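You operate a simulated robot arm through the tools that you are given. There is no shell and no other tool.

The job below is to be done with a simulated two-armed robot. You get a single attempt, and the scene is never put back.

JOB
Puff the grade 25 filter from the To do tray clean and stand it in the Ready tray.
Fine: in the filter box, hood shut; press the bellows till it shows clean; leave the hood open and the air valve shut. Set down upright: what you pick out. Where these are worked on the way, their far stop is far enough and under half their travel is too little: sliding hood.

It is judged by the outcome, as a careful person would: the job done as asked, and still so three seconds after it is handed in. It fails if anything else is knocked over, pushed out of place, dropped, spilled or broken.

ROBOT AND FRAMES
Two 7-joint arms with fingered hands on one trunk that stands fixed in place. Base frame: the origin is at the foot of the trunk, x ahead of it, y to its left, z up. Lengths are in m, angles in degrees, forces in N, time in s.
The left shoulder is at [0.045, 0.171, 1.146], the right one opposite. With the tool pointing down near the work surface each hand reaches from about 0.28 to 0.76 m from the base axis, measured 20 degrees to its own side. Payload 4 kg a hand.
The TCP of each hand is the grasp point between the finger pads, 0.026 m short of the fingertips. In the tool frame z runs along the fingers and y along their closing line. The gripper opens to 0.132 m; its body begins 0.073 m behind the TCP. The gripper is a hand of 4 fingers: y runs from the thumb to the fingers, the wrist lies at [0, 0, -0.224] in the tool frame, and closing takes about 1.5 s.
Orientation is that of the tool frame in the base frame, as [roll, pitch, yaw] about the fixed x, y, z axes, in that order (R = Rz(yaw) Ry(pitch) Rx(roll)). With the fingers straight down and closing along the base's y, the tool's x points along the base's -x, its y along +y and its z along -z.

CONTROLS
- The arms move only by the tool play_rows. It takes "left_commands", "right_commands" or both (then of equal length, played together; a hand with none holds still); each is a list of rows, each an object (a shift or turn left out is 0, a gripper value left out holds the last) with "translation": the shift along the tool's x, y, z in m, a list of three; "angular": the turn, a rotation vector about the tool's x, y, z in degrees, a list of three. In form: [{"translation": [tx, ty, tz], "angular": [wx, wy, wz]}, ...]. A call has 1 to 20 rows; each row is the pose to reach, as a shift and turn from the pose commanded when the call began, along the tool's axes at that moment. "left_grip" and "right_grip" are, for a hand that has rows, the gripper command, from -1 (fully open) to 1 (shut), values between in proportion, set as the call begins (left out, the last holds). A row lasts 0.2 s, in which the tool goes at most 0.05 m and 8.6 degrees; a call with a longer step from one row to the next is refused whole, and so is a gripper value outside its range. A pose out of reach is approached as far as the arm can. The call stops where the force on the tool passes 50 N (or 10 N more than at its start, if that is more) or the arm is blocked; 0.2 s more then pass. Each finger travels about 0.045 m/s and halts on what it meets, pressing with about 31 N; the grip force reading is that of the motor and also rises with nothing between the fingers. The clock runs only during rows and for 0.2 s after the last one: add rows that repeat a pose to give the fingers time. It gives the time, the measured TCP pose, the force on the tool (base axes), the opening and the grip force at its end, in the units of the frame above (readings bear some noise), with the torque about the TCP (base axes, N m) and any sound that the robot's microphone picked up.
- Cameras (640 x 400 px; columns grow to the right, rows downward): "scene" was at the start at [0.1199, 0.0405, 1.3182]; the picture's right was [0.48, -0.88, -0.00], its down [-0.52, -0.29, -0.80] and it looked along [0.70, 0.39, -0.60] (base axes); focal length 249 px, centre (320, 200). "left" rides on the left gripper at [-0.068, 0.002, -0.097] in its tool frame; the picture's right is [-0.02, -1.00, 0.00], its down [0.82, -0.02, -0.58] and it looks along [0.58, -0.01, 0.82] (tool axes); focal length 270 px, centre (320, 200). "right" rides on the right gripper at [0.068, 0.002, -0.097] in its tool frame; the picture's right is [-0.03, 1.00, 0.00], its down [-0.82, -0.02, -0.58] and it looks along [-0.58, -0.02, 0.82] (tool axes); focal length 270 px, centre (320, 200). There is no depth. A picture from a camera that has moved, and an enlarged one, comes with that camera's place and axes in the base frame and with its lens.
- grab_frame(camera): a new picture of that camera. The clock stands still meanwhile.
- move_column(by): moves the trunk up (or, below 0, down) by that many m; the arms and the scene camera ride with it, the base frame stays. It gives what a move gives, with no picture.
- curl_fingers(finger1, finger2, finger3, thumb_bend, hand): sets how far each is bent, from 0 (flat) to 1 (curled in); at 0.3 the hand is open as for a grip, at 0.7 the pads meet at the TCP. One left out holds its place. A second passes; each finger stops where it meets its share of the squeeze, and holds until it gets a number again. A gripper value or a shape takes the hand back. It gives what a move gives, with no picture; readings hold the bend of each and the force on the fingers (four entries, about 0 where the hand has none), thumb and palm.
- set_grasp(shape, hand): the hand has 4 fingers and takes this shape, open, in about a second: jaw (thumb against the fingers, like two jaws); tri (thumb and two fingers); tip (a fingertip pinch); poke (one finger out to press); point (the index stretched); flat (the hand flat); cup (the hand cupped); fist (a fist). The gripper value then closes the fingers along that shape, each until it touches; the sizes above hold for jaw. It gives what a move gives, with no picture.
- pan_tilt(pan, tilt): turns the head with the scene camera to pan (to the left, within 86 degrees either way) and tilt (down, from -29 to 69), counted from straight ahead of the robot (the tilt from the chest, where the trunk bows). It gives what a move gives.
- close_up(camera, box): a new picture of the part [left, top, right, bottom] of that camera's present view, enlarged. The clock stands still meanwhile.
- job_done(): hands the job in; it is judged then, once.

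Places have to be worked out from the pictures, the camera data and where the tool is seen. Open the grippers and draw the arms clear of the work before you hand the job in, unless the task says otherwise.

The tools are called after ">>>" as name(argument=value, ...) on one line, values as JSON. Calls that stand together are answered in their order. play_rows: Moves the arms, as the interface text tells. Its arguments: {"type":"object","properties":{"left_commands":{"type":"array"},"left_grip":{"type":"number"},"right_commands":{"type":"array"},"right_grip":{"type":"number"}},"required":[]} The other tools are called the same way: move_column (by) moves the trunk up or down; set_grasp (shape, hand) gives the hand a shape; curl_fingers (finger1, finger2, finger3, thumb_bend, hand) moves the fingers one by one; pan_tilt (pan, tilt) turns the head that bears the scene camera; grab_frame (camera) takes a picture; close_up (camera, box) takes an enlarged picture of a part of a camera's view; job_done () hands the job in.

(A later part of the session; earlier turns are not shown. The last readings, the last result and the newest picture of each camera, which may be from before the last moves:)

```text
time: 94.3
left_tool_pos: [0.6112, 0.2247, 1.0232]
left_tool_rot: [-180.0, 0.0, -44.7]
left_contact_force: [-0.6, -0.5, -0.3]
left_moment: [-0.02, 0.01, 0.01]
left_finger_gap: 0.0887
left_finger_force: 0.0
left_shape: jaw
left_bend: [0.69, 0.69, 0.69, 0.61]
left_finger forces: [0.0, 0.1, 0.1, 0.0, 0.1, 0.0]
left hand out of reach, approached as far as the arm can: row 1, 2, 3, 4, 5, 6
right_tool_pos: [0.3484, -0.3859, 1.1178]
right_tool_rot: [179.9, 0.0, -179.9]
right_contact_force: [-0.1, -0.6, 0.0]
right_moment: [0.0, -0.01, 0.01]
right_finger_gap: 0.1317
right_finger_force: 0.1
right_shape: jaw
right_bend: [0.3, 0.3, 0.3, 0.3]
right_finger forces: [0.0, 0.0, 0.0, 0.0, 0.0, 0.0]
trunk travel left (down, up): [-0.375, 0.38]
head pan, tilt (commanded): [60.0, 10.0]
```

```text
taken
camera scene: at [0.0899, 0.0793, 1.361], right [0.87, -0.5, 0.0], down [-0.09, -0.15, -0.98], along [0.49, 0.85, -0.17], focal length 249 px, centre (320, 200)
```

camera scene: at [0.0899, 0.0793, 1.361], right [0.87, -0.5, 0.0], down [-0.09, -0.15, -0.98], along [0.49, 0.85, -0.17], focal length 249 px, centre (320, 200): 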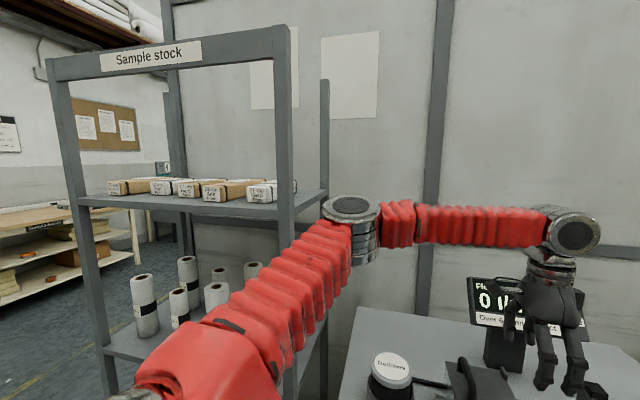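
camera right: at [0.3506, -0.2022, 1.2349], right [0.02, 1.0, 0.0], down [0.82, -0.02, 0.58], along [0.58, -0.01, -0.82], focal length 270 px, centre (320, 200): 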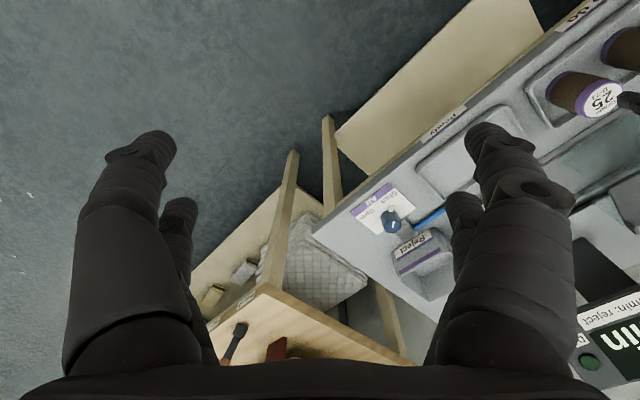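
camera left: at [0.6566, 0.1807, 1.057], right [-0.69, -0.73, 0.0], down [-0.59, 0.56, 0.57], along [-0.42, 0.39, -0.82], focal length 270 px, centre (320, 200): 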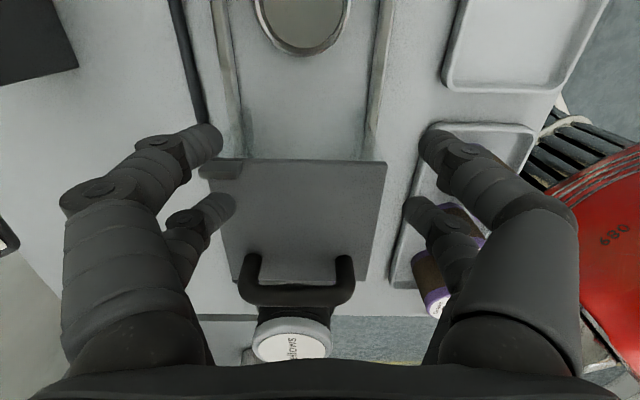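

Yaw makes no difference; the geometry suggests the upper arm must pass below a forbidden cone at the shoulder. I'll stretch the arm out far and low (relative to a raised trunk) on the left, then sweep right from there with the elbow low.

>>> play_rows(left_commands=[{"translation": [-0.02, -0.02, -0.03]}, {"translation": [-0.045, -0.045, -0.05]}, {"translation": [-0.07, -0.07, -0.07]}, {"translation": [-0.1, -0.1, -0.08]}, {"translation": [-0.13, -0.13, -0.08]}, {"translation": [-0.16, -0.162, -0.08]}, {"translation": [-0.16, -0.172, -0.08]}])

>>> move_column(by=0.2)

>>> grab_frame(camera="scene")

```text
time: 95.9
left_tool_pos: [0.6203, 0.4578, 1.1041]
left_tool_rot: [180.0, 0.1, -44.7]
left_contact_force: [0.0, -0.8, -0.1]
left_moment: [0.03, 0.02, 0.0]
left_finger_gap: 0.0889
left_finger_force: 0.1
left_shape: jaw
left_bend: [0.69, 0.69, 0.69, 0.61]
left_finger forces: [0.0, 0.0, 0.0, 0.0, 0.1, 0.0]
right_tool_pos: [0.3496, -0.3862, 1.1171]
right_tool_rot: [179.8, -0.2, -179.9]
right_contact_force: [-0.3, 0.4, -0.6]
right_moment: [0.03, -0.01, -0.01]
right_finger_gap: 0.1318
right_finger_force: 0.2
right_shape: jaw
right_bend: [0.3, 0.3, 0.3, 0.3]
right_finger forces: [0.0, 0.0, 0.0, 0.1, 0.1, 0.0]
trunk travel left (down, up): [-0.375, 0.38]
head pan, tilt (commanded): [60.0, 10.0]
```

```text
time: 98.1
left_tool_pos: [0.6167, 0.4553, 1.3026]
left_tool_rot: [180.0, 0.1, -44.7]
left_contact_force: [-0.1, -0.2, 0.8]
left_moment: [0.0, 0.01, -0.02]
left_finger_gap: 0.0888
left_finger_force: 0.1
left_shape: jaw
left_bend: [0.69, 0.69, 0.69, 0.61]
left_finger forces: [0.0, 0.0, 0.0, 0.1, 0.0, 0.0]
right_tool_pos: [0.3504, -0.3842, 1.3175]
right_tool_rot: [-180.0, -0.1, -179.9]
right_contact_force: [0.3, -0.7, -0.4]
right_moment: [0.01, 0.05, -0.04]
right_finger_gap: 0.1319
right_finger_force: 0.1
right_shape: jaw
right_bend: [0.3, 0.3, 0.3, 0.3]
right_finger forces: [0.1, 0.0, 0.0, 0.0, 0.1, 0.1]
trunk travel left (down, up): [-0.575, 0.18]
head pan, tilt (commanded): [60.0, 10.0]
```

```text
taken
camera scene: at [0.0606, 0.0791, 1.5623], right [0.87, -0.5, 0.0], down [-0.09, -0.15, -0.98], along [0.49, 0.85, -0.17], focal length 249 px, centre (320, 200)
```

scene: 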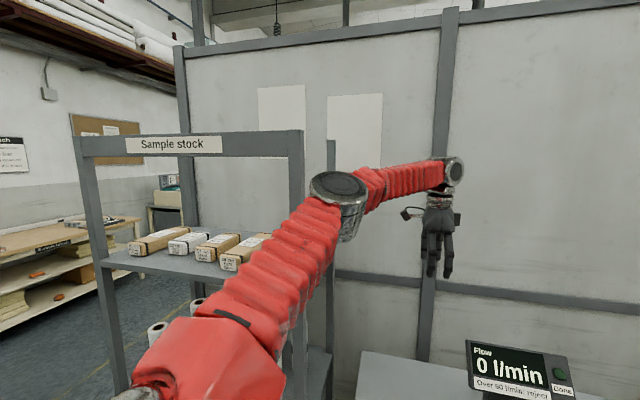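

Now I lower the hand by 0.3 m in place, behind the bellows (free table there), watching for limits.

>>> play_rows(left_commands=[{"translation": [0, 0, 0.045]}, {"translation": [0, 0, 0.09]}, {"translation": [0, 0, 0.135]}, {"translation": [0, 0, 0.18]}, {"translation": [0, 0, 0.22]}, {"translation": [0, 0, 0.26]}, {"translation": [0, 0, 0.29]}, {"translation": [0, 0, 0.29]}])

>>> pan_tilt(pan=50, tilt=30)

>>> grab_frame(camera="scene")

```text
time: 99.9
left_tool_pos: [0.5862, 0.4565, 1.0362]
left_tool_rot: [180.0, 0.0, -44.7]
left_contact_force: [-0.8, 0.0, -0.2]
left_moment: [-0.01, -0.01, -0.01]
left_finger_gap: 0.0887
left_finger_force: 0.2
left_shape: jaw
left_bend: [0.69, 0.69, 0.69, 0.61]
left_finger forces: [0.1, 0.0, 0.0, 0.0, 0.0, 0.0]
left hand out of reach, approached as far as the arm can: row 5, 6, 7, 8
right_tool_pos: [0.3504, -0.3837, 1.3173]
right_tool_rot: [180.0, 0.1, -180.0]
right_contact_force: [0.2, -0.4, 1.0]
right_moment: [0.03, -0.01, 0.01]
right_finger_gap: 0.1323
right_finger_force: 0.0
right_shape: jaw
right_bend: [0.3, 0.3, 0.3, 0.3]
right_finger forces: [0.0, 0.0, 0.0, 0.0, 0.0, 0.0]
trunk travel left (down, up): [-0.575, 0.18]
head pan, tilt (commanded): [60.0, 10.0]
```

```text
time: 100.7
left_tool_pos: [0.5873, 0.4571, 1.0374]
left_tool_rot: [-179.9, 0.0, -44.7]
left_contact_force: [0.1, 0.6, -0.2]
left_moment: [0.0, 0.0, -0.01]
left_finger_gap: 0.089
left_finger_force: 0.0
left_shape: jaw
left_bend: [0.69, 0.69, 0.69, 0.61]
left_finger forces: [0.0, 0.0, 0.1, 0.0, 0.0, 0.1]
right_tool_pos: [0.3502, -0.3845, 1.3166]
right_tool_rot: [-180.0, 0.0, -180.0]
right_contact_force: [0.6, 0.2, -0.6]
right_moment: [-0.03, 0.01, 0.03]
right_finger_gap: 0.1318
right_finger_force: 0.0
right_shape: jaw
right_bend: [0.3, 0.3, 0.3, 0.3]
right_finger forces: [0.0, 0.1, 0.0, 0.0, 0.1, 0.0]
trunk travel left (down, up): [-0.575, 0.18]
head pan, tilt (commanded): [50.0, 30.0]
```

```text
taken
camera scene: at [0.072, 0.068, 1.5301], right [0.77, -0.64, 0.0], down [-0.32, -0.38, -0.87], along [0.56, 0.66, -0.5], focal length 249 px, centre (320, 200)
```

scene: 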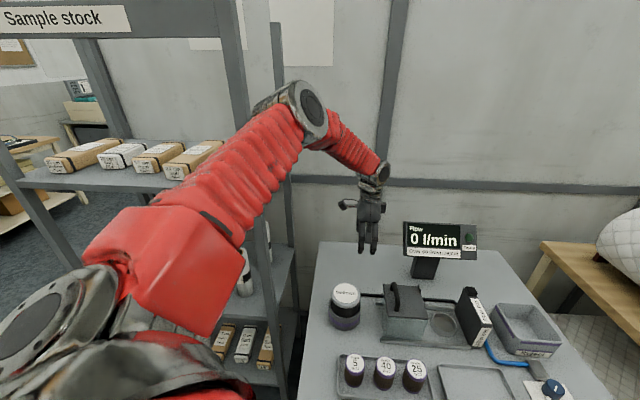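

The upper arm stops in the same direction again, so this is the arm's real limit and an upright hand won't reach the cup; a slight lean will. A two-digit pinch would let the filter hang upright under a leaned hand, so I try the "tip" shape in free air to see which digits meet.

>>> set_grasp(hand="left", shape="tip")

>>> play_rows(left_commands=[{"translation": [0, 0, 0]}, {"translation": [0, 0, 0]}, {"translation": [0, 0, 0]}, {"translation": [0, 0, 0]}, {"translation": [0, 0, 0]}, {"translation": [0, 0, 0]}, {"translation": [0, 0, 0]}, {"translation": [0, 0, 0]}], left_grip=0.4)

>>> grab_frame(camera="left")

>>> set_grasp(hand="left", shape="tri")

>>> play_rows(left_commands=[{"translation": [0, 0, 0]}, {"translation": [0, 0, 0]}, {"translation": [0, 0, 0]}, {"translation": [0, 0, 0]}, {"translation": [0, 0, 0]}, {"translation": [0, 0, 0]}, {"translation": [0, 0, 0]}, {"translation": [0, 0, 0]}], left_grip=0.4)

>>> grab_frame(camera="left")

```text
time: 101.6
left_tool_pos: [0.5873, 0.4574, 1.037]
left_tool_rot: [-179.9, 0.1, -44.7]
left_contact_force: [0.6, 0.8, 0.0]
left_moment: [0.01, 0.02, 0.01]
left_finger_gap: 0.1318
left_finger_force: 0.1
left_shape: tip
left_bend: [0.3, 0.3, 0.3, 0.3]
left_finger forces: [0.0, 0.0, 0.1, 0.0, 0.1, 0.0]
right_tool_pos: [0.3505, -0.3842, 1.318]
right_tool_rot: [180.0, 0.0, -180.0]
right_contact_force: [-0.3, 0.1, -0.1]
right_moment: [0.0, 0.0, 0.02]
right_finger_gap: 0.1318
right_finger_force: 0.1
right_shape: jaw
right_bend: [0.3, 0.3, 0.3, 0.3]
right_finger forces: [0.0, 0.0, 0.0, 0.0, 0.1, 0.0]
trunk travel left (down, up): [-0.575, 0.18]
head pan, tilt (commanded): [50.0, 30.0]
```

```text
time: 103.4
left_tool_pos: [0.5848, 0.4567, 1.0358]
left_tool_rot: [180.0, 0.1, -44.7]
left_contact_force: [-0.1, 0.0, -0.1]
left_moment: [-0.03, -0.01, -0.01]
left_finger_gap: 0.0399
left_finger_force: 0.1
left_shape: tip
left_bend: [0.73, 0.73, 0.73, 0.7]
left_finger forces: [0.0, 0.0, 0.0, 0.0, 0.1, 0.0]
right_tool_pos: [0.3519, -0.384, 1.3176]
right_tool_rot: [-179.9, 0.0, -179.9]
right_contact_force: [0.4, 0.0, -0.3]
right_moment: [0.03, 0.02, 0.02]
right_finger_gap: 0.1317
right_finger_force: 0.1
right_shape: jaw
right_bend: [0.3, 0.3, 0.3, 0.3]
right_finger forces: [0.0, 0.0, 0.0, 0.1, 0.0, 0.0]
trunk travel left (down, up): [-0.575, 0.18]
head pan, tilt (commanded): [50.0, 30.0]
```

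```text
taken
camera left: at [0.5361, 0.5024, 1.1344], right [0.69, 0.73, 0.0], down [0.59, -0.56, 0.58], along [0.42, -0.4, -0.82], focal length 270 px, centre (320, 200)
```

left: 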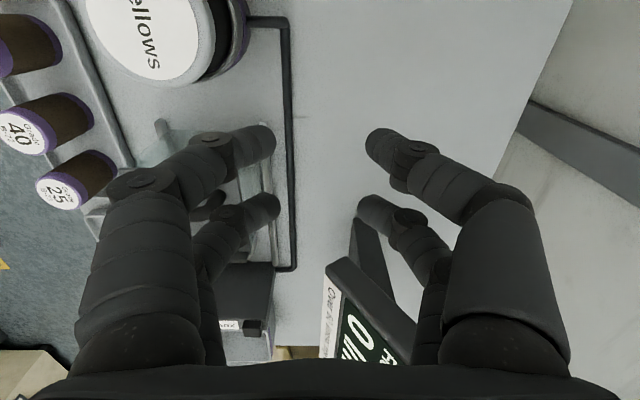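

```text
time: 104.3
left_tool_pos: [0.5851, 0.4571, 1.0363]
left_tool_rot: [-180.0, 0.0, -44.7]
left_contact_force: [-0.3, -0.9, -0.4]
left_moment: [0.0, -0.02, -0.01]
left_finger_gap: 0.132
left_finger_force: 0.2
left_shape: tri
left_bend: [0.3, 0.3, 0.3, 0.3]
left_finger forces: [0.1, 0.0, 0.0, 0.1, 0.0, 0.0]
right_tool_pos: [0.3511, -0.3846, 1.3159]
right_tool_rot: [180.0, -0.1, -179.9]
right_contact_force: [-0.2, 0.1, 0.4]
right_moment: [0.01, 0.0, -0.01]
right_finger_gap: 0.1319
right_finger_force: 0.1
right_shape: jaw
right_bend: [0.3, 0.3, 0.3, 0.3]
right_finger forces: [0.0, 0.0, 0.0, 0.0, 0.1, 0.1]
trunk travel left (down, up): [-0.575, 0.18]
head pan, tilt (commanded): [50.0, 30.0]
```

```text
time: 106.1
left_tool_pos: [0.5861, 0.4564, 1.037]
left_tool_rot: [-179.9, 0.0, -44.6]
left_contact_force: [0.3, -0.7, 0.3]
left_moment: [-0.02, -0.01, -0.01]
left_finger_gap: 0.0398
left_finger_force: 0.1
left_shape: tri
left_bend: [0.73, 0.73, 0.73, 0.7]
left_finger forces: [0.1, 0.1, 0.1, 0.0, 0.0, 0.0]
right_tool_pos: [0.351, -0.3848, 1.317]
right_tool_rot: [180.0, 0.0, -179.8]
right_contact_force: [-0.6, 0.6, 0.2]
right_moment: [0.0, -0.01, 0.01]
right_finger_gap: 0.1317
right_finger_force: 0.0
right_shape: jaw
right_bend: [0.3, 0.3, 0.3, 0.3]
right_finger forces: [0.0, 0.1, 0.0, 0.0, 0.0, 0.1]
trunk travel left (down, up): [-0.575, 0.18]
head pan, tilt (commanded): [50.0, 30.0]
```

```text
taken
camera left: at [0.5361, 0.5024, 1.1344], right [0.69, 0.73, 0.0], down [0.59, -0.56, 0.58], along [0.42, -0.4, -0.82], focal length 270 px, centre (320, 200)
```

left: 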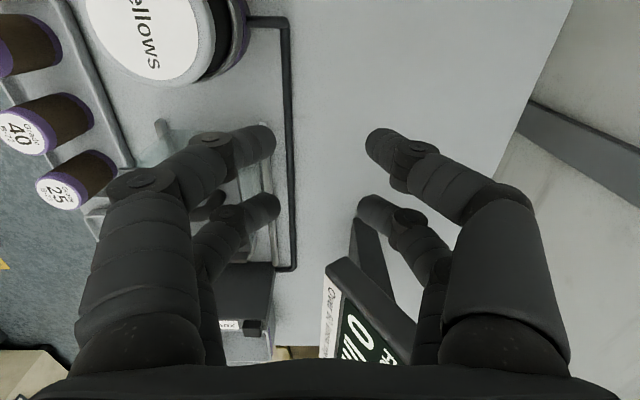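

All shapes close the same four digits, so I use individual finger control: thumb and finger 1 only, to see which pair that is.

>>> curl_fingers(hand="left", finger1=0.7, finger2=0.3, finger3=0.3, thumb_bend=0.7)

>>> grab_frame(camera="left")

>>> curl_fingers(hand="left", finger1=0.3, finger2=0.7, finger3=0.3, thumb_bend=0.7)

>>> grab_frame(camera="left")

>>> curl_fingers(hand="left", finger1=0.3, finger2=0.3, finger3=0.7, thumb_bend=0.3)

>>> grab_frame(camera="left")

```text
time: 107.1
left_tool_pos: [0.586, 0.4571, 1.038]
left_tool_rot: [179.9, 0.0, -44.7]
left_contact_force: [-0.2, 1.2, 0.7]
left_moment: [-0.02, -0.04, -0.02]
left_finger_gap: 0.0011
left_finger_force: 0.0
left_shape: fingers
left_bend: [0.7, 0.3, 0.3, 0.7]
left_finger forces: [0.0, 0.0, 0.0, 0.0, 0.0, 0.1]
right_tool_pos: [0.3499, -0.3844, 1.317]
right_tool_rot: [-180.0, 0.0, -179.8]
right_contact_force: [-0.5, 0.1, -0.6]
right_moment: [-0.03, -0.02, 0.0]
right_finger_gap: 0.1319
right_finger_force: 0.1
right_shape: jaw
right_bend: [0.3, 0.3, 0.3, 0.3]
right_finger forces: [0.0, 0.0, 0.1, 0.1, 0.1, 0.1]
trunk travel left (down, up): [-0.575, 0.18]
head pan, tilt (commanded): [50.0, 30.0]
```

```text
taken
camera left: at [0.5361, 0.5024, 1.1344], right [0.69, 0.73, 0.0], down [0.59, -0.56, 0.58], along [0.42, -0.4, -0.82], focal length 270 px, centre (320, 200)
```

left: 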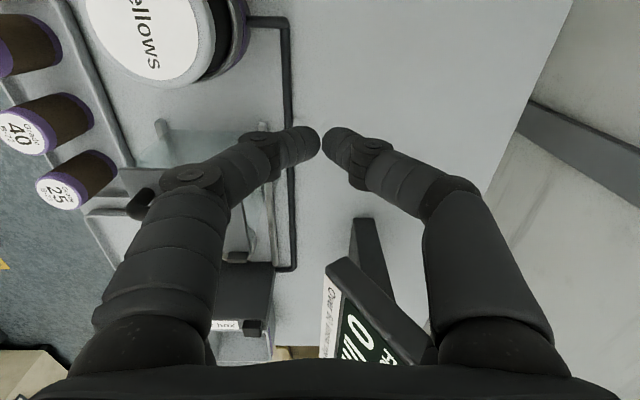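

```text
time: 108.1
left_tool_pos: [0.5866, 0.4575, 1.0369]
left_tool_rot: [-179.9, 0.0, -44.7]
left_contact_force: [0.3, 0.1, 0.3]
left_moment: [-0.06, 0.02, 0.0]
left_finger_gap: 0.0667
left_finger_force: 0.1
left_shape: fingers
left_bend: [0.3, 0.7, 0.3, 0.7]
left_finger forces: [0.1, 0.0, 0.0, 0.0, 0.0, 0.0]
right_tool_pos: [0.3512, -0.3844, 1.3177]
right_tool_rot: [-180.0, 0.0, -179.9]
right_contact_force: [-0.4, 0.0, -0.2]
right_moment: [0.01, 0.03, -0.02]
right_finger_gap: 0.1317
right_finger_force: 0.1
right_shape: jaw
right_bend: [0.3, 0.3, 0.3, 0.3]
right_finger forces: [0.0, 0.0, 0.1, 0.1, 0.0, 0.0]
trunk travel left (down, up): [-0.575, 0.18]
head pan, tilt (commanded): [50.0, 30.0]
```

```text
taken
camera left: at [0.5361, 0.5024, 1.1344], right [0.69, 0.73, 0.0], down [0.59, -0.56, 0.58], along [0.42, -0.4, -0.82], focal length 270 px, centre (320, 200)
```

left: 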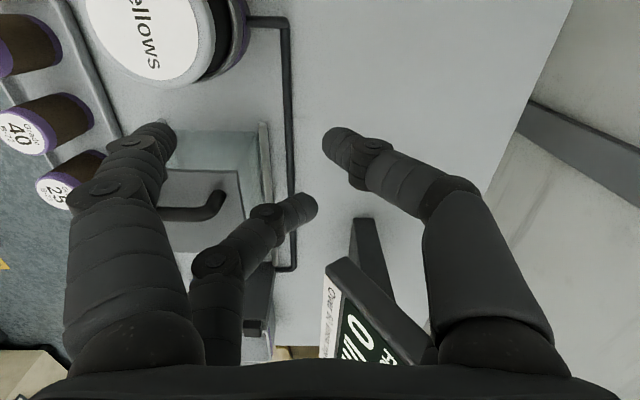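

```text
time: 109.1
left_tool_pos: [0.5855, 0.4563, 1.0373]
left_tool_rot: [179.9, 0.0, -44.7]
left_contact_force: [0.4, 0.1, -0.1]
left_moment: [-0.03, 0.01, -0.01]
left_finger_gap: 0.1324
left_finger_force: 0.0
left_shape: fingers
left_bend: [0.3, 0.3, 0.7, 0.3]
left_finger forces: [0.0, 0.1, 0.0, 0.0, 0.0, 0.0]
right_tool_pos: [0.3515, -0.3848, 1.3165]
right_tool_rot: [-179.9, 0.0, -179.9]
right_contact_force: [1.3, -0.9, 0.5]
right_moment: [-0.01, -0.01, 0.02]
right_finger_gap: 0.1317
right_finger_force: 0.1
right_shape: jaw
right_bend: [0.3, 0.3, 0.3, 0.3]
right_finger forces: [0.0, 0.0, 0.1, 0.0, 0.1, 0.0]
trunk travel left (down, up): [-0.575, 0.18]
head pan, tilt (commanded): [50.0, 30.0]
```

```text
taken
camera left: at [0.5361, 0.5024, 1.1344], right [0.69, 0.73, 0.0], down [0.59, -0.56, 0.58], along [0.42, -0.4, -0.82], focal length 270 px, centre (320, 200)
```

left: 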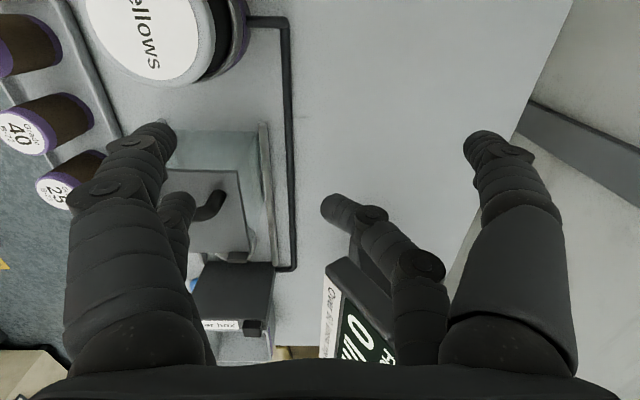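

Now I know the pairs: thumb with finger 1 (camera side) and finger 2 with finger 3. I'll pinch with thumb and finger 1 under a moderate lean, so the filter keeps hanging upright. First back to a comfortable place, turn the hand back to yaw 135, and put the trunk at −0.1.

>>> play_rows(left_commands=[{"translation": [-0.001, 0.01, -0.04]}, {"translation": [-0.002, 0.03, -0.08]}, {"translation": [-0.003, 0.05, -0.12]}, {"translation": [-0.004, 0.075, -0.16]}, {"translation": [-0.005, 0.1, -0.2]}, {"translation": [-0.006, 0.13, -0.235]}, {"translation": [-0.007, 0.16, -0.27]}, {"translation": [-0.0077, 0.1849, -0.293]}, {"translation": [-0.0077, 0.1849, -0.293]}], left_grip=-0.35)

>>> move_column(by=-0.3)

```text
time: 111.1
left_tool_pos: [0.4478, 0.3306, 1.3268]
left_tool_rot: [179.9, 0.0, -44.6]
left_contact_force: [-0.1, -0.1, 0.3]
left_moment: [0.03, 0.02, 0.0]
left_finger_gap: 0.0894
left_finger_force: 0.1
left_shape: tri
left_bend: [0.69, 0.69, 0.69, 0.61]
left_finger forces: [0.0, 0.1, 0.1, 0.1, 0.0, 0.0]
right_tool_pos: [0.3508, -0.3847, 1.3171]
right_tool_rot: [-180.0, 0.0, -179.9]
right_contact_force: [0.9, -0.1, 0.1]
right_moment: [0.03, -0.01, 0.0]
right_finger_gap: 0.1319
right_finger_force: 0.1
right_shape: jaw
right_bend: [0.3, 0.3, 0.3, 0.3]
right_finger forces: [0.0, 0.0, 0.1, 0.0, 0.0, 0.1]
trunk travel left (down, up): [-0.575, 0.18]
head pan, tilt (commanded): [50.0, 30.0]
```

```text
time: 114.1
left_tool_pos: [0.4485, 0.3274, 1.0279]
left_tool_rot: [-179.9, 0.0, -44.7]
left_contact_force: [-1.4, -0.8, 0.3]
left_moment: [0.02, -0.02, 0.04]
left_finger_gap: 0.0892
left_finger_force: 0.0
left_shape: tri
left_bend: [0.69, 0.69, 0.69, 0.61]
left_finger forces: [0.0, 0.0, 0.0, 0.1, 0.0, 0.0]
right_tool_pos: [0.35, -0.3846, 1.0179]
right_tool_rot: [-180.0, 0.0, -179.9]
right_contact_force: [0.3, 0.7, 0.5]
right_moment: [-0.02, -0.03, 0.02]
right_finger_gap: 0.1318
right_finger_force: 0.1
right_shape: jaw
right_bend: [0.3, 0.3, 0.3, 0.3]
right_finger forces: [0.1, 0.0, 0.0, 0.0, 0.0, 0.0]
trunk travel left (down, up): [-0.275, 0.48]
head pan, tilt (commanded): [50.0, 30.0]
```

Next I turn the hand back by 180° (to yaw 135) in place.

>>> play_rows(left_commands=[{"angular": [0, 0, -8]}, {"angular": [0, 0, -16]}, {"angular": [0, 0, -24]}, {"angular": [0, 0, -32]}, {"angular": [0, 0, -40]}, {"angular": [0, 0, -48]}, {"angular": [0, 0, -56]}, {"angular": [0, 0, -64]}, {"angular": [0, 0, -72]}, {"angular": [0, 0, -80]}, {"angular": [0, 0, -88]}, {"angular": [0, 0, -90]}])

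>>> play_rows(left_commands=[{"angular": [0, 0, -8]}, {"angular": [0, 0, -16]}, {"angular": [0, 0, -24]}, {"angular": [0, 0, -32]}, {"angular": [0, 0, -40]}, {"angular": [0, 0, -48]}, {"angular": [0, 0, -56]}, {"angular": [0, 0, -64]}, {"angular": [0, 0, -72]}, {"angular": [0, 0, -80]}, {"angular": [0, 0, -88]}, {"angular": [0, 0, -90.3]}, {"angular": [0, 0, -90.3]}])

>>> pan_tilt(pan=28.7, tilt=36.7)

>>> grab_frame(camera="scene")

```text
time: 116.7
left_tool_pos: [0.4498, 0.3271, 1.0289]
left_tool_rot: [-179.9, 0.0, 45.4]
left_contact_force: [0.3, 0.1, 0.3]
left_moment: [-0.01, -0.03, -0.01]
left_finger_gap: 0.0892
left_finger_force: 0.1
left_shape: tri
left_bend: [0.69, 0.69, 0.69, 0.61]
left_finger forces: [0.0, 0.0, 0.0, 0.0, 0.0, 0.0]
right_tool_pos: [0.3512, -0.3841, 1.018]
right_tool_rot: [180.0, 0.0, -179.8]
right_contact_force: [0.0, -1.2, 0.5]
right_moment: [0.02, 0.01, 0.0]
right_finger_gap: 0.132
right_finger_force: 0.1
right_shape: jaw
right_bend: [0.3, 0.3, 0.3, 0.3]
right_finger forces: [0.0, 0.1, 0.0, 0.0, 0.0, 0.0]
trunk travel left (down, up): [-0.275, 0.48]
head pan, tilt (commanded): [50.0, 30.0]
```

```text
time: 119.5
left_tool_pos: [0.4493, 0.3289, 1.0281]
left_tool_rot: [179.9, -0.1, 135.6]
left_contact_force: [-0.8, 0.2, 0.5]
left_moment: [0.0, -0.01, -0.01]
left_finger_gap: 0.0893
left_finger_force: 0.0
left_shape: tri
left_bend: [0.69, 0.69, 0.69, 0.61]
left_finger forces: [0.1, 0.1, 0.1, 0.0, 0.0, 0.1]
right_tool_pos: [0.3511, -0.3838, 1.0166]
right_tool_rot: [180.0, 0.0, -179.9]
right_contact_force: [-0.6, 0.8, 0.6]
right_moment: [-0.02, 0.03, -0.02]
right_finger_gap: 0.1318
right_finger_force: 0.1
right_shape: jaw
right_bend: [0.3, 0.3, 0.3, 0.3]
right_finger forces: [0.1, 0.1, 0.0, 0.0, 0.1, 0.1]
trunk travel left (down, up): [-0.275, 0.48]
head pan, tilt (commanded): [50.0, 30.0]
```

```text
time: 120.4
left_tool_pos: [0.4492, 0.3279, 1.0275]
left_tool_rot: [-180.0, -0.1, 135.6]
left_contact_force: [-0.9, -0.5, -0.4]
left_moment: [0.01, 0.01, 0.01]
left_finger_gap: 0.0895
left_finger_force: 0.0
left_shape: tri
left_bend: [0.69, 0.69, 0.69, 0.61]
left_finger forces: [0.0, 0.0, 0.0, 0.0, 0.0, 0.1]
right_tool_pos: [0.3508, -0.3843, 1.0174]
right_tool_rot: [179.9, 0.1, -180.0]
right_contact_force: [-0.3, 0.3, 0.8]
right_moment: [-0.01, 0.0, 0.0]
right_finger_gap: 0.132
right_finger_force: 0.0
right_shape: jaw
right_bend: [0.3, 0.3, 0.3, 0.3]
right_finger forces: [0.0, 0.0, 0.0, 0.0, 0.0, 0.0]
trunk travel left (down, up): [-0.275, 0.48]
head pan, tilt (commanded): [28.7, 36.7]
```

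```text
taken
camera scene: at [0.1515, 0.0406, 1.2163], right [0.48, -0.88, 0.0], down [-0.52, -0.29, -0.8], along [0.7, 0.39, -0.6], focal length 249 px, centre (320, 200)
```

scene: 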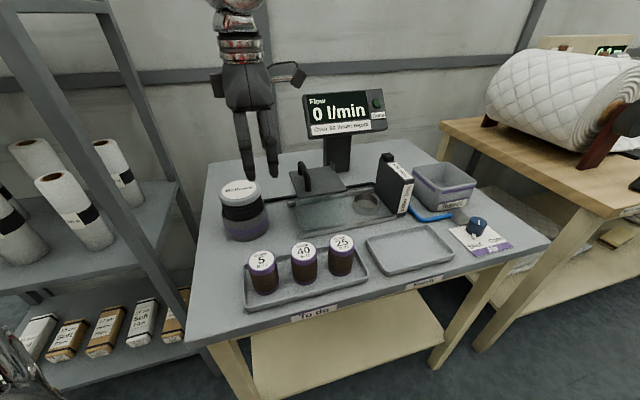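

All is in place. I lean the hand 20° and test the reach above the cup with the empty hand.

>>> play_rows(left_commands=[{"angular": [0, -7, 0.2]}, {"angular": [0, -14, 0.4]}, {"angular": [0, -20, 0.6]}, {"angular": [0, -20, 0.6]}])

>>> play_rows(left_commands=[{"translation": [-0.0352, 0.0083, 0.005]}, {"translation": [-0.0703, 0.0165, 0.02]}, {"translation": [-0.1055, 0.0248, 0.04]}, {"translation": [-0.1407, 0.033, 0.06]}, {"translation": [-0.1758, 0.0413, 0.085]}, {"translation": [-0.211, 0.0495, 0.1066]}, {"translation": [-0.211, 0.0495, 0.1066]}])

>>> grab_frame(camera="left")

>>> grab_frame(camera="scene")

```text
time: 121.4
left_tool_pos: [0.4488, 0.3286, 1.0274]
left_tool_rot: [179.9, 20.0, 135.1]
left_contact_force: [0.1, 0.7, -0.4]
left_moment: [-0.02, -0.02, 0.02]
left_finger_gap: 0.0893
left_finger_force: 0.1
left_shape: tri
left_bend: [0.69, 0.69, 0.69, 0.61]
left_finger forces: [0.1, 0.0, 0.0, 0.0, 0.2, 0.0]
right_tool_pos: [0.3512, -0.3842, 1.0179]
right_tool_rot: [-180.0, 0.1, -179.9]
right_contact_force: [0.8, 1.1, -0.5]
right_moment: [-0.03, 0.03, 0.01]
right_finger_gap: 0.1321
right_finger_force: 0.0
right_shape: jaw
right_bend: [0.3, 0.3, 0.3, 0.3]
right_finger forces: [0.0, 0.1, 0.0, 0.0, 0.0, 0.0]
trunk travel left (down, up): [-0.275, 0.48]
head pan, tilt (commanded): [28.7, 36.7]
```

```text
time: 123.0
left_tool_pos: [0.6509, 0.1951, 0.9989]
left_tool_rot: [179.9, 20.0, 135.0]
left_contact_force: [-0.4, -0.1, -0.3]
left_moment: [-0.01, 0.02, 0.02]
left_finger_gap: 0.0897
left_finger_force: 0.1
left_shape: tri
left_bend: [0.69, 0.69, 0.69, 0.61]
left_finger forces: [0.1, 0.1, 0.0, 0.0, 0.0, 0.0]
right_tool_pos: [0.35, -0.3851, 1.0178]
right_tool_rot: [-180.0, 0.0, -179.9]
right_contact_force: [-0.7, 0.4, -0.5]
right_moment: [-0.01, 0.04, 0.0]
right_finger_gap: 0.1318
right_finger_force: 0.0
right_shape: jaw
right_bend: [0.3, 0.3, 0.3, 0.3]
right_finger forces: [0.0, 0.0, 0.0, 0.0, 0.0, 0.0]
trunk travel left (down, up): [-0.275, 0.48]
head pan, tilt (commanded): [28.7, 36.7]
```

```text
taken
camera left: at [0.6736, 0.1718, 1.1135], right [-0.69, -0.72, 0.01], down [-0.7, 0.67, 0.26], along [-0.2, 0.18, -0.96], focal length 270 px, centre (320, 200)
```

left: 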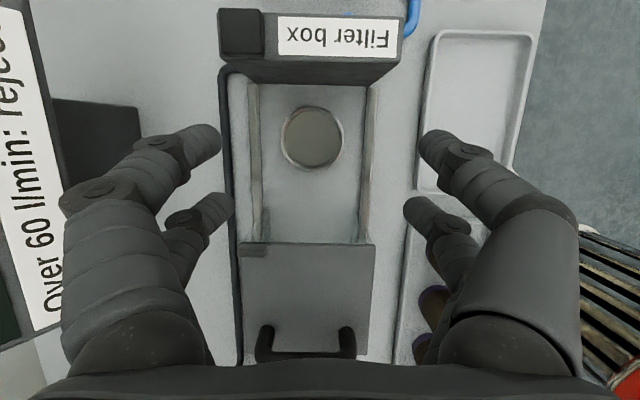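

```text
taken
camera scene: at [0.1507, 0.0403, 1.2165], right [0.48, -0.88, 0.0], down [-0.52, -0.29, -0.8], along [0.7, 0.39, -0.6], focal length 249 px, centre (320, 200)
```

scene: 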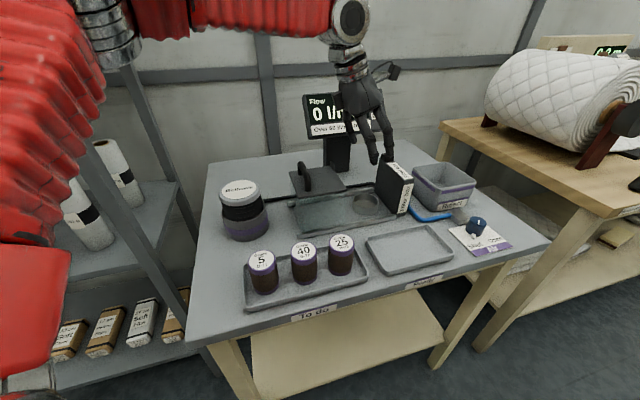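

With a 20° lean it reaches, and I get a fine top view: cup axis near (0.669, 0.185), handle bar near (0.560, 0.292), hood's right edge at 0.079 m from the cup. I test going down to working height with the empty hand.

>>> play_rows(left_commands=[{"translation": [0.0086, 0, 0.0235]}, {"translation": [0.0171, 0, 0.047]}, {"translation": [0.0257, 0, 0.0705]}, {"translation": [0.0342, 0, 0.094]}, {"translation": [0.0342, 0, 0.094]}])

>>> grab_frame(camera="left")

>>> close_up(camera="scene", box=[280, 140, 440, 260])

```text
time: 124.2
left_tool_pos: [0.6513, 0.1986, 0.8998]
left_tool_rot: [180.0, 19.9, 134.8]
left_contact_force: [-0.7, 0.4, -0.8]
left_moment: [-0.02, 0.02, 0.01]
left_finger_gap: 0.0895
left_finger_force: 0.2
left_shape: tri
left_bend: [0.69, 0.69, 0.69, 0.61]
left_finger forces: [0.0, 0.1, 0.0, 0.0, 0.0, 0.1]
right_tool_pos: [0.3514, -0.3834, 1.0169]
right_tool_rot: [-180.0, 0.1, -179.8]
right_contact_force: [-0.4, -1.4, -0.1]
right_moment: [0.02, -0.02, 0.01]
right_finger_gap: 0.1317
right_finger_force: 0.1
right_shape: jaw
right_bend: [0.3, 0.3, 0.3, 0.3]
right_finger forces: [0.0, 0.0, 0.0, 0.0, 0.0, 0.0]
trunk travel left (down, up): [-0.275, 0.48]
head pan, tilt (commanded): [28.7, 36.7]
```

```text
taken
camera left: at [0.6736, 0.1752, 1.0146], right [-0.69, -0.72, 0.01], down [-0.7, 0.67, 0.26], along [-0.2, 0.18, -0.96], focal length 270 px, centre (320, 200)
```

left: 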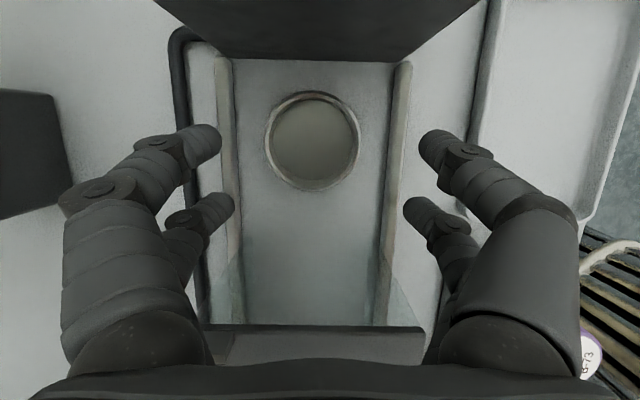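

```text
3.33 times, centred on (360, 200) of scene
camera zoom: at [0.1515, 0.0405, 1.2163], right [0.48, -0.88, 0.0], down [-0.52, -0.29, -0.8], along [0.7, 0.39, -0.6], focal length 829 px, centre (187, 200)
```

zoom: 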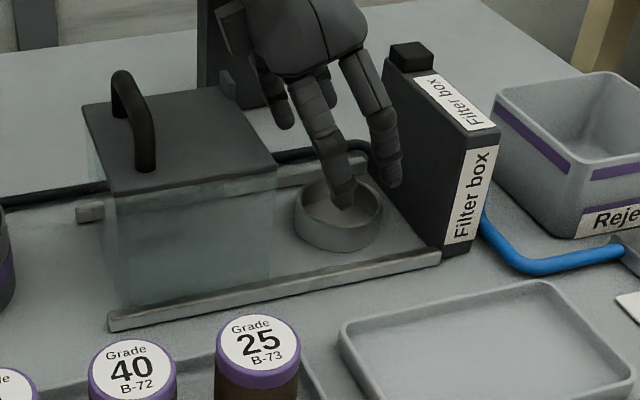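

Working height over the cup is reachable too, and the cup axis is confirmed at about (0.6697, 0.1845), rim at z 0.835. I go back up and over to hover above the 25 filter with the hand still leaned.

>>> play_rows(left_commands=[{"translation": [-0.0114, 0, -0.0313]}, {"translation": [-0.0228, 0, -0.0627]}, {"translation": [-0.0342, 0, -0.094]}, {"translation": [-0.0083, -0.0326, -0.0991]}, {"translation": [0.0176, -0.0652, -0.1043]}, {"translation": [0.0434, -0.0977, -0.1094]}, {"translation": [0.0692, -0.1303, -0.1146]}, {"translation": [0.0951, -0.1629, -0.1197]}, {"translation": [0.0951, -0.1629, -0.1197]}])

>>> curl_fingers(hand="left", finger1=0.45, finger2=0.42, finger3=0.42, thumb_bend=0.45)

>>> grab_frame(camera="left")

```text
time: 126.2
left_tool_pos: [0.4442, 0.1739, 0.9789]
left_tool_rot: [180.0, 19.9, 135.0]
left_contact_force: [-0.1, 0.4, 0.4]
left_moment: [0.0, -0.03, -0.01]
left_finger_gap: 0.0894
left_finger_force: 0.1
left_shape: tri
left_bend: [0.69, 0.69, 0.69, 0.61]
left_finger forces: [0.1, 0.0, 0.0, 0.0, 0.0, 0.0]
right_tool_pos: [0.3513, -0.3838, 1.0155]
right_tool_rot: [-180.0, 0.0, -179.9]
right_contact_force: [0.0, 0.4, 0.7]
right_moment: [-0.01, 0.02, 0.02]
right_finger_gap: 0.1321
right_finger_force: 0.0
right_shape: jaw
right_bend: [0.3, 0.3, 0.3, 0.3]
right_finger forces: [0.0, 0.0, 0.0, 0.0, 0.0, 0.0]
trunk travel left (down, up): [-0.275, 0.48]
head pan, tilt (commanded): [28.7, 36.7]
```

```text
time: 127.2
left_tool_pos: [0.444, 0.1721, 0.9795]
left_tool_rot: [179.9, 19.9, 135.0]
left_contact_force: [-0.2, 0.4, 0.0]
left_moment: [0.02, 0.01, 0.02]
left_finger_gap: 0.0824
left_finger_force: 0.1
left_shape: fingers
left_bend: [0.45, 0.42, 0.42, 0.45]
left_finger forces: [0.0, 0.1, 0.1, 0.0, 0.0, 0.0]
right_tool_pos: [0.3499, -0.384, 1.0172]
right_tool_rot: [180.0, 0.1, -179.9]
right_contact_force: [-0.2, 0.6, 0.5]
right_moment: [0.02, 0.0, 0.01]
right_finger_gap: 0.1318
right_finger_force: 0.0
right_shape: jaw
right_bend: [0.3, 0.3, 0.3, 0.3]
right_finger forces: [0.1, 0.0, 0.1, 0.1, 0.0, 0.0]
trunk travel left (down, up): [-0.275, 0.48]
head pan, tilt (commanded): [28.7, 36.7]
```

```text
taken
camera left: at [0.467, 0.1504, 1.0946], right [-0.69, -0.72, 0.01], down [-0.7, 0.67, 0.26], along [-0.2, 0.18, -0.96], focal length 270 px, centre (320, 200)
```

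left: 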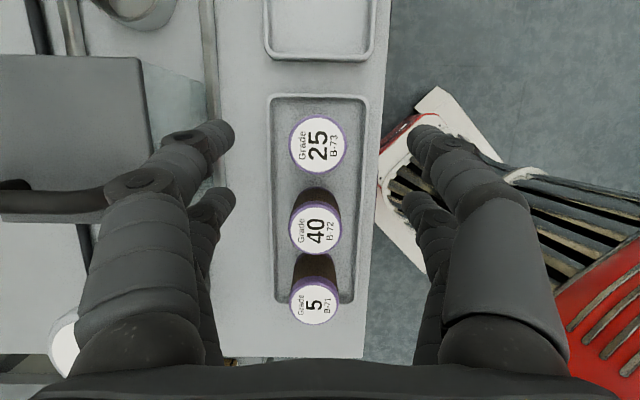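

The filter axis reads (0.457, 0.161). I descend vertically so that the thumb/finger‑1 pair straddles it about 0.011 m below its top.

>>> play_rows(left_commands=[{"translation": [0.0099, 0.0006, 0.028]}, {"translation": [0.0198, 0.0012, 0.0561]}, {"translation": [0.0297, 0.0012, 0.0842]}, {"translation": [0.035, 0.0012, 0.099]}, {"translation": [0.0396, 0.0012, 0.1122]}, {"translation": [0.0396, 0.0012, 0.1122]}])

>>> grab_frame(camera="left")

>>> close_up(camera="scene", box=[230, 170, 410, 310])

```text
time: 128.6
left_tool_pos: [0.4451, 0.1759, 0.8589]
left_tool_rot: [179.9, 19.8, 134.9]
left_contact_force: [-0.1, -0.3, -0.3]
left_moment: [0.04, -0.03, 0.01]
left_finger_gap: 0.0824
left_finger_force: 0.1
left_shape: fingers
left_bend: [0.45, 0.42, 0.42, 0.45]
left_finger forces: [0.0, 0.0, 0.1, 0.1, 0.1, 0.0]
right_tool_pos: [0.3502, -0.3837, 1.0172]
right_tool_rot: [180.0, -0.1, -180.0]
right_contact_force: [0.0, 0.6, -0.6]
right_moment: [-0.02, 0.01, -0.04]
right_finger_gap: 0.1323
right_finger_force: 0.1
right_shape: jaw
right_bend: [0.3, 0.3, 0.3, 0.3]
right_finger forces: [0.1, 0.0, 0.1, 0.0, 0.0, 0.0]
trunk travel left (down, up): [-0.275, 0.48]
head pan, tilt (commanded): [28.7, 36.7]
```

```text
taken
camera left: at [0.4678, 0.1535, 0.9743], right [-0.69, -0.72, 0.01], down [-0.7, 0.67, 0.26], along [-0.2, 0.18, -0.96], focal length 270 px, centre (320, 200)
```

left: 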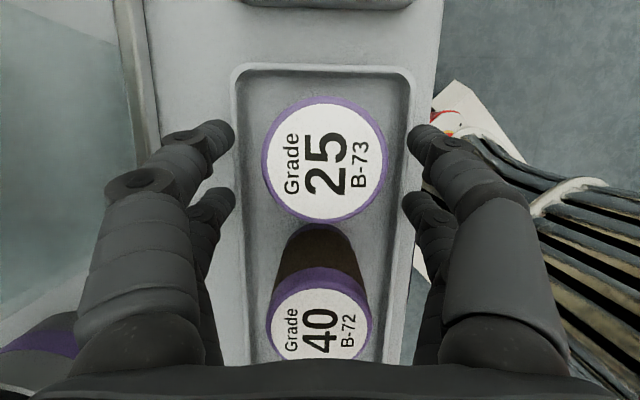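

```text
2.86 times, centred on (320, 240) of scene
camera zoom: at [0.1514, 0.0405, 1.2163], right [0.48, -0.88, 0.0], down [-0.52, -0.29, -0.8], along [0.7, 0.39, -0.6], focal length 711 px, centre (320, 86)
```

zoom: 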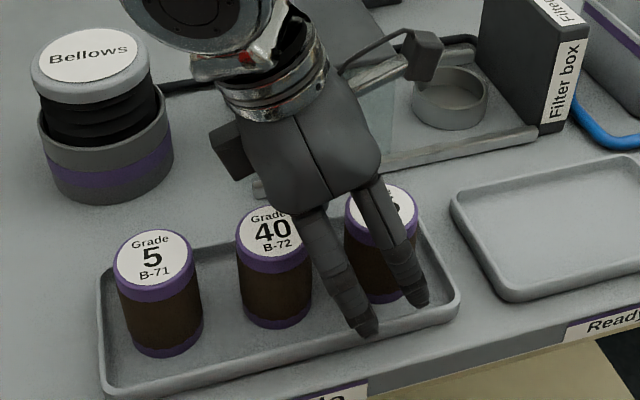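

The view shows the filter axis about 3.5 mm to the right of the pinch line. I shift by that much and then pinch with thumb and finger 1 only.

>>> play_rows(left_commands=[{"translation": [-0.0033, 0, 0.0012]}, {"translation": [-0.0033, 0, 0.0012]}])

>>> curl_fingers(hand="left", finger1=0.56, thumb_bend=0.56)

>>> grab_frame(camera="left")

```text
time: 129.2
left_tool_pos: [0.4463, 0.1718, 0.8604]
left_tool_rot: [179.8, 19.9, 135.0]
left_contact_force: [-0.4, -0.1, 0.1]
left_moment: [-0.02, -0.04, 0.04]
left_finger_gap: 0.0824
left_finger_force: 0.1
left_shape: fingers
left_bend: [0.45, 0.42, 0.42, 0.45]
left_finger forces: [0.0, 0.0, 0.0, 0.1, 0.0, 0.0]
right_tool_pos: [0.3503, -0.3848, 1.018]
right_tool_rot: [-179.9, 0.1, -180.0]
right_contact_force: [-1.2, -0.5, 0.1]
right_moment: [0.0, -0.04, 0.01]
right_finger_gap: 0.1319
right_finger_force: 0.1
right_shape: jaw
right_bend: [0.3, 0.3, 0.3, 0.3]
right_finger forces: [0.1, 0.1, 0.0, 0.0, 0.1, 0.1]
trunk travel left (down, up): [-0.275, 0.48]
head pan, tilt (commanded): [28.7, 36.7]
```

```text
time: 130.2
left_tool_pos: [0.4472, 0.1714, 0.8602]
left_tool_rot: [179.9, 19.9, 135.1]
left_contact_force: [-0.4, 0.9, 0.2]
left_moment: [0.02, 0.02, -0.03]
left_finger_gap: 0.0465
left_finger_force: 0.1
left_shape: fingers
left_bend: [0.56, 0.42, 0.42, 0.56]
left_finger forces: [0.0, 0.0, 0.0, 0.0, 0.1, 0.1]
right_tool_pos: [0.3514, -0.3843, 1.0167]
right_tool_rot: [179.9, 0.0, -179.9]
right_contact_force: [-0.6, -0.6, 0.1]
right_moment: [-0.01, -0.02, -0.01]
right_finger_gap: 0.132
right_finger_force: 0.0
right_shape: jaw
right_bend: [0.3, 0.3, 0.3, 0.3]
right_finger forces: [0.1, 0.0, 0.0, 0.0, 0.2, 0.0]
trunk travel left (down, up): [-0.275, 0.48]
head pan, tilt (commanded): [28.7, 36.7]
```

```text
taken
camera left: at [0.4704, 0.1496, 0.9744], right [-0.69, -0.72, 0.01], down [-0.7, 0.67, 0.26], along [-0.2, 0.18, -0.96], focal length 270 px, centre (320, 200)
```

left: 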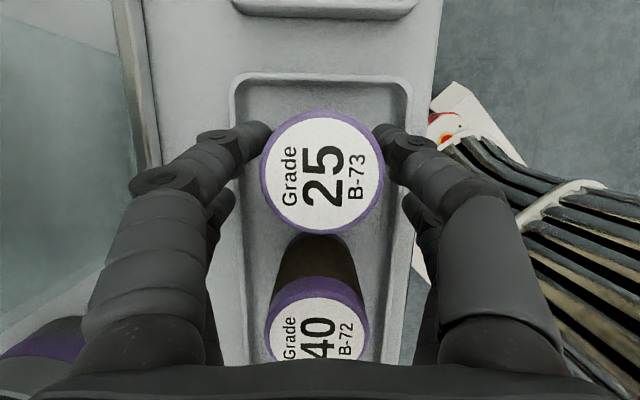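

The pair lines up with the filter's centre. I close the pinch fully.

>>> curl_fingers(hand="left", finger1=0.75, thumb_bend=0.75)

>>> grab_frame(camera="left")

>>> close_up(camera="scene", box=[250, 190, 390, 300])

```text
time: 131.2
left_tool_pos: [0.4471, 0.172, 0.8599]
left_tool_rot: [179.8, 20.0, 134.9]
left_contact_force: [0.0, 0.0, 1.1]
left_moment: [0.03, -0.04, -0.01]
left_finger_gap: 0.0355
left_finger_force: 11.1
left_shape: fingers
left_bend: [0.56, 0.42, 0.42, 0.67]
left_finger forces: [11.3, 0.0, 0.0, 0.0, 11.6, 0.0]
right_tool_pos: [0.3503, -0.3855, 1.0172]
right_tool_rot: [180.0, 0.0, -180.0]
right_contact_force: [-0.1, 0.3, 1.0]
right_moment: [0.02, 0.01, -0.01]
right_finger_gap: 0.1319
right_finger_force: 0.0
right_shape: jaw
right_bend: [0.3, 0.3, 0.3, 0.3]
right_finger forces: [0.0, 0.0, 0.0, 0.0, 0.0, 0.0]
trunk travel left (down, up): [-0.275, 0.48]
head pan, tilt (commanded): [28.7, 36.7]
```

```text
taken
camera left: at [0.4704, 0.1496, 0.9745], right [-0.69, -0.72, 0.01], down [-0.7, 0.67, 0.26], along [-0.2, 0.18, -0.96], focal length 270 px, centre (320, 200)
```

left: 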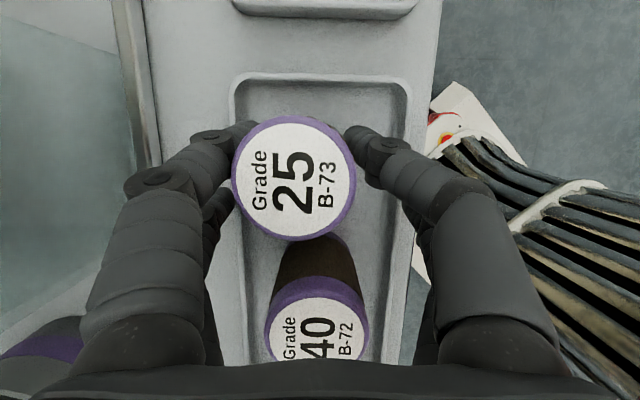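

```text
3.64 times, centred on (320, 245) of scene
camera zoom: at [0.1515, 0.0404, 1.2163], right [0.48, -0.88, 0.0], down [-0.52, -0.29, -0.8], along [0.7, 0.39, -0.6], focal length 904 px, centre (320, 36)
```

zoom: 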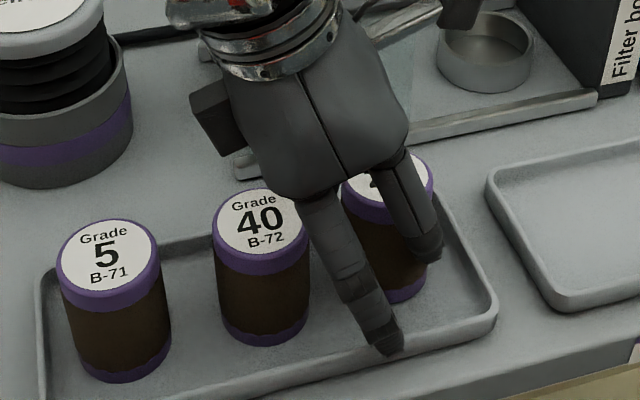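

The pinch holds with about 11 N on each side, and the filter slid a centimetre but stands upright. I lift slowly and check.

>>> play_rows(left_commands=[{"translation": [-0.0034, 0, -0.0094]}, {"translation": [-0.0068, 0, -0.0188]}, {"translation": [-0.0103, 0, -0.0282]}, {"translation": [-0.0137, 0, -0.0376]}, {"translation": [-0.0137, 0, -0.0376]}])

>>> grab_frame(camera="left")

>>> close_up(camera="scene", box=[250, 170, 390, 300])

```text
time: 132.4
left_tool_pos: [0.4466, 0.1743, 0.9022]
left_tool_rot: [179.9, 19.9, 134.8]
left_contact_force: [0.4, 1.6, -1.6]
left_moment: [0.02, 0.01, 0.0]
left_finger_gap: 0.0353
left_finger_force: 10.9
left_shape: fingers
left_bend: [0.55, 0.42, 0.42, 0.68]
left_finger forces: [11.3, 0.0, 0.1, 0.0, 11.2, 0.0]
right_tool_pos: [0.351, -0.3832, 1.0171]
right_tool_rot: [-180.0, 0.0, -179.9]
right_contact_force: [-0.2, -0.2, 0.5]
right_moment: [0.03, 0.0, -0.01]
right_finger_gap: 0.1319
right_finger_force: 0.1
right_shape: jaw
right_bend: [0.3, 0.3, 0.3, 0.3]
right_finger forces: [0.0, 0.0, 0.0, 0.0, 0.0, 0.0]
trunk travel left (down, up): [-0.275, 0.48]
head pan, tilt (commanded): [28.7, 36.7]
```

```text
taken
camera left: at [0.4698, 0.1509, 1.0158], right [-0.69, -0.72, 0.01], down [-0.7, 0.67, 0.26], along [-0.2, 0.18, -0.96], focal length 270 px, centre (320, 200)
```

left: 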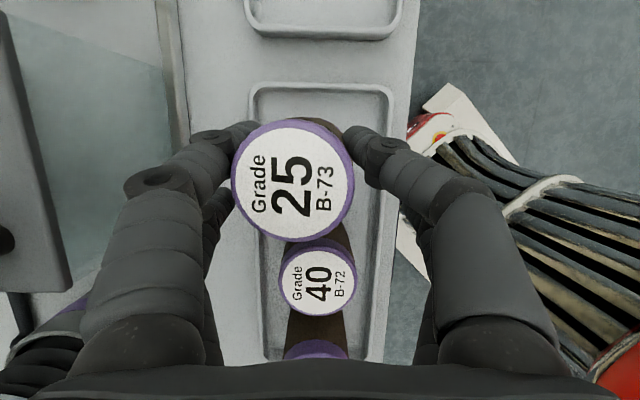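

```text
3.08 times, centred on (320, 235) of scene
camera zoom: at [0.1516, 0.0405, 1.2162], right [0.48, -0.88, 0.0], down [-0.52, -0.29, -0.8], along [0.7, 0.39, -0.6], focal length 765 px, centre (320, 92)
```

zoom: 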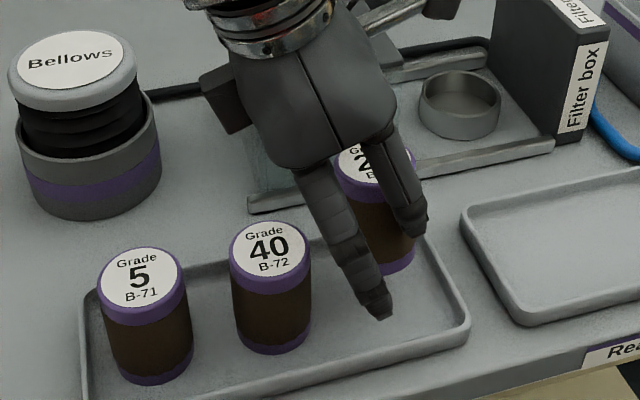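

The filter came up cleanly, but it leans somewhat toward the hand's axis; reducing the hand's lean will upright it. I lift further for a clear look at its tilt.

>>> play_rows(left_commands=[{"translation": [-0.0086, 0, -0.0235]}, {"translation": [-0.0171, 0, -0.047]}, {"translation": [-0.0257, 0, -0.0705]}, {"translation": [-0.0342, 0, -0.094]}, {"translation": [-0.0342, 0, -0.094]}])

>>> close_up(camera="scene", box=[270, 110, 410, 240])

>>> close_up(camera="left", box=[200, 80, 420, 280])

```text
time: 133.6
left_tool_pos: [0.4462, 0.1726, 1.0034]
left_tool_rot: [180.0, 19.9, 134.9]
left_contact_force: [0.9, 0.1, -0.6]
left_moment: [0.01, 0.01, -0.01]
left_finger_gap: 0.0353
left_finger_force: 11.0
left_shape: fingers
left_bend: [0.55, 0.42, 0.42, 0.68]
left_finger forces: [11.2, 0.0, 0.1, 0.0, 11.3, 0.0]
right_tool_pos: [0.3516, -0.3845, 1.0168]
right_tool_rot: [180.0, 0.1, -179.8]
right_contact_force: [-0.7, 0.5, 0.5]
right_moment: [0.01, 0.01, -0.01]
right_finger_gap: 0.1317
right_finger_force: 0.0
right_shape: jaw
right_bend: [0.3, 0.3, 0.3, 0.3]
right_finger forces: [0.0, 0.0, 0.0, 0.0, 0.0, 0.0]
trunk travel left (down, up): [-0.275, 0.48]
head pan, tilt (commanded): [28.7, 36.7]
```

```text
3.08 times, centred on (340, 175) of scene
camera zoom: at [0.1517, 0.0405, 1.2162], right [0.48, -0.88, 0.0], down [-0.52, -0.29, -0.8], along [0.7, 0.39, -0.6], focal length 765 px, centre (258, 277)
```

zoom: 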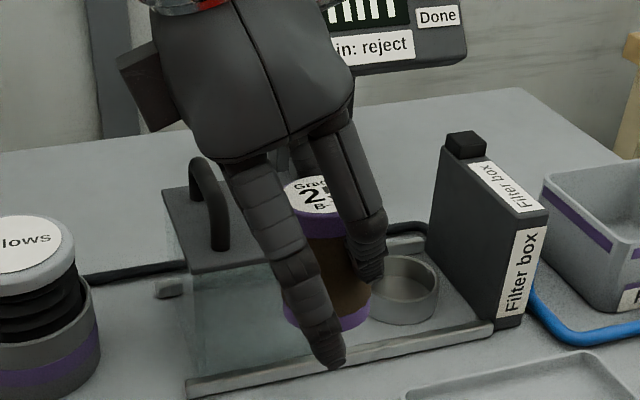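

```text
2.00 times, centred on (310, 180) of left
camera zoom: at [0.4699, 0.1497, 1.1179], right [-0.69, -0.72, 0.01], down [-0.7, 0.67, 0.27], along [-0.2, 0.18, -0.96], focal length 541 px, centre (340, 240)
```

zoom: 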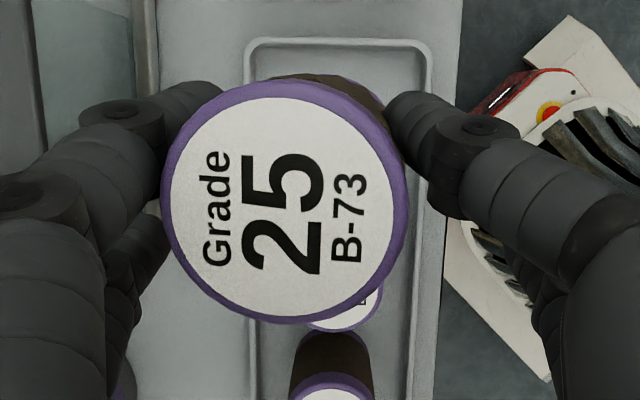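

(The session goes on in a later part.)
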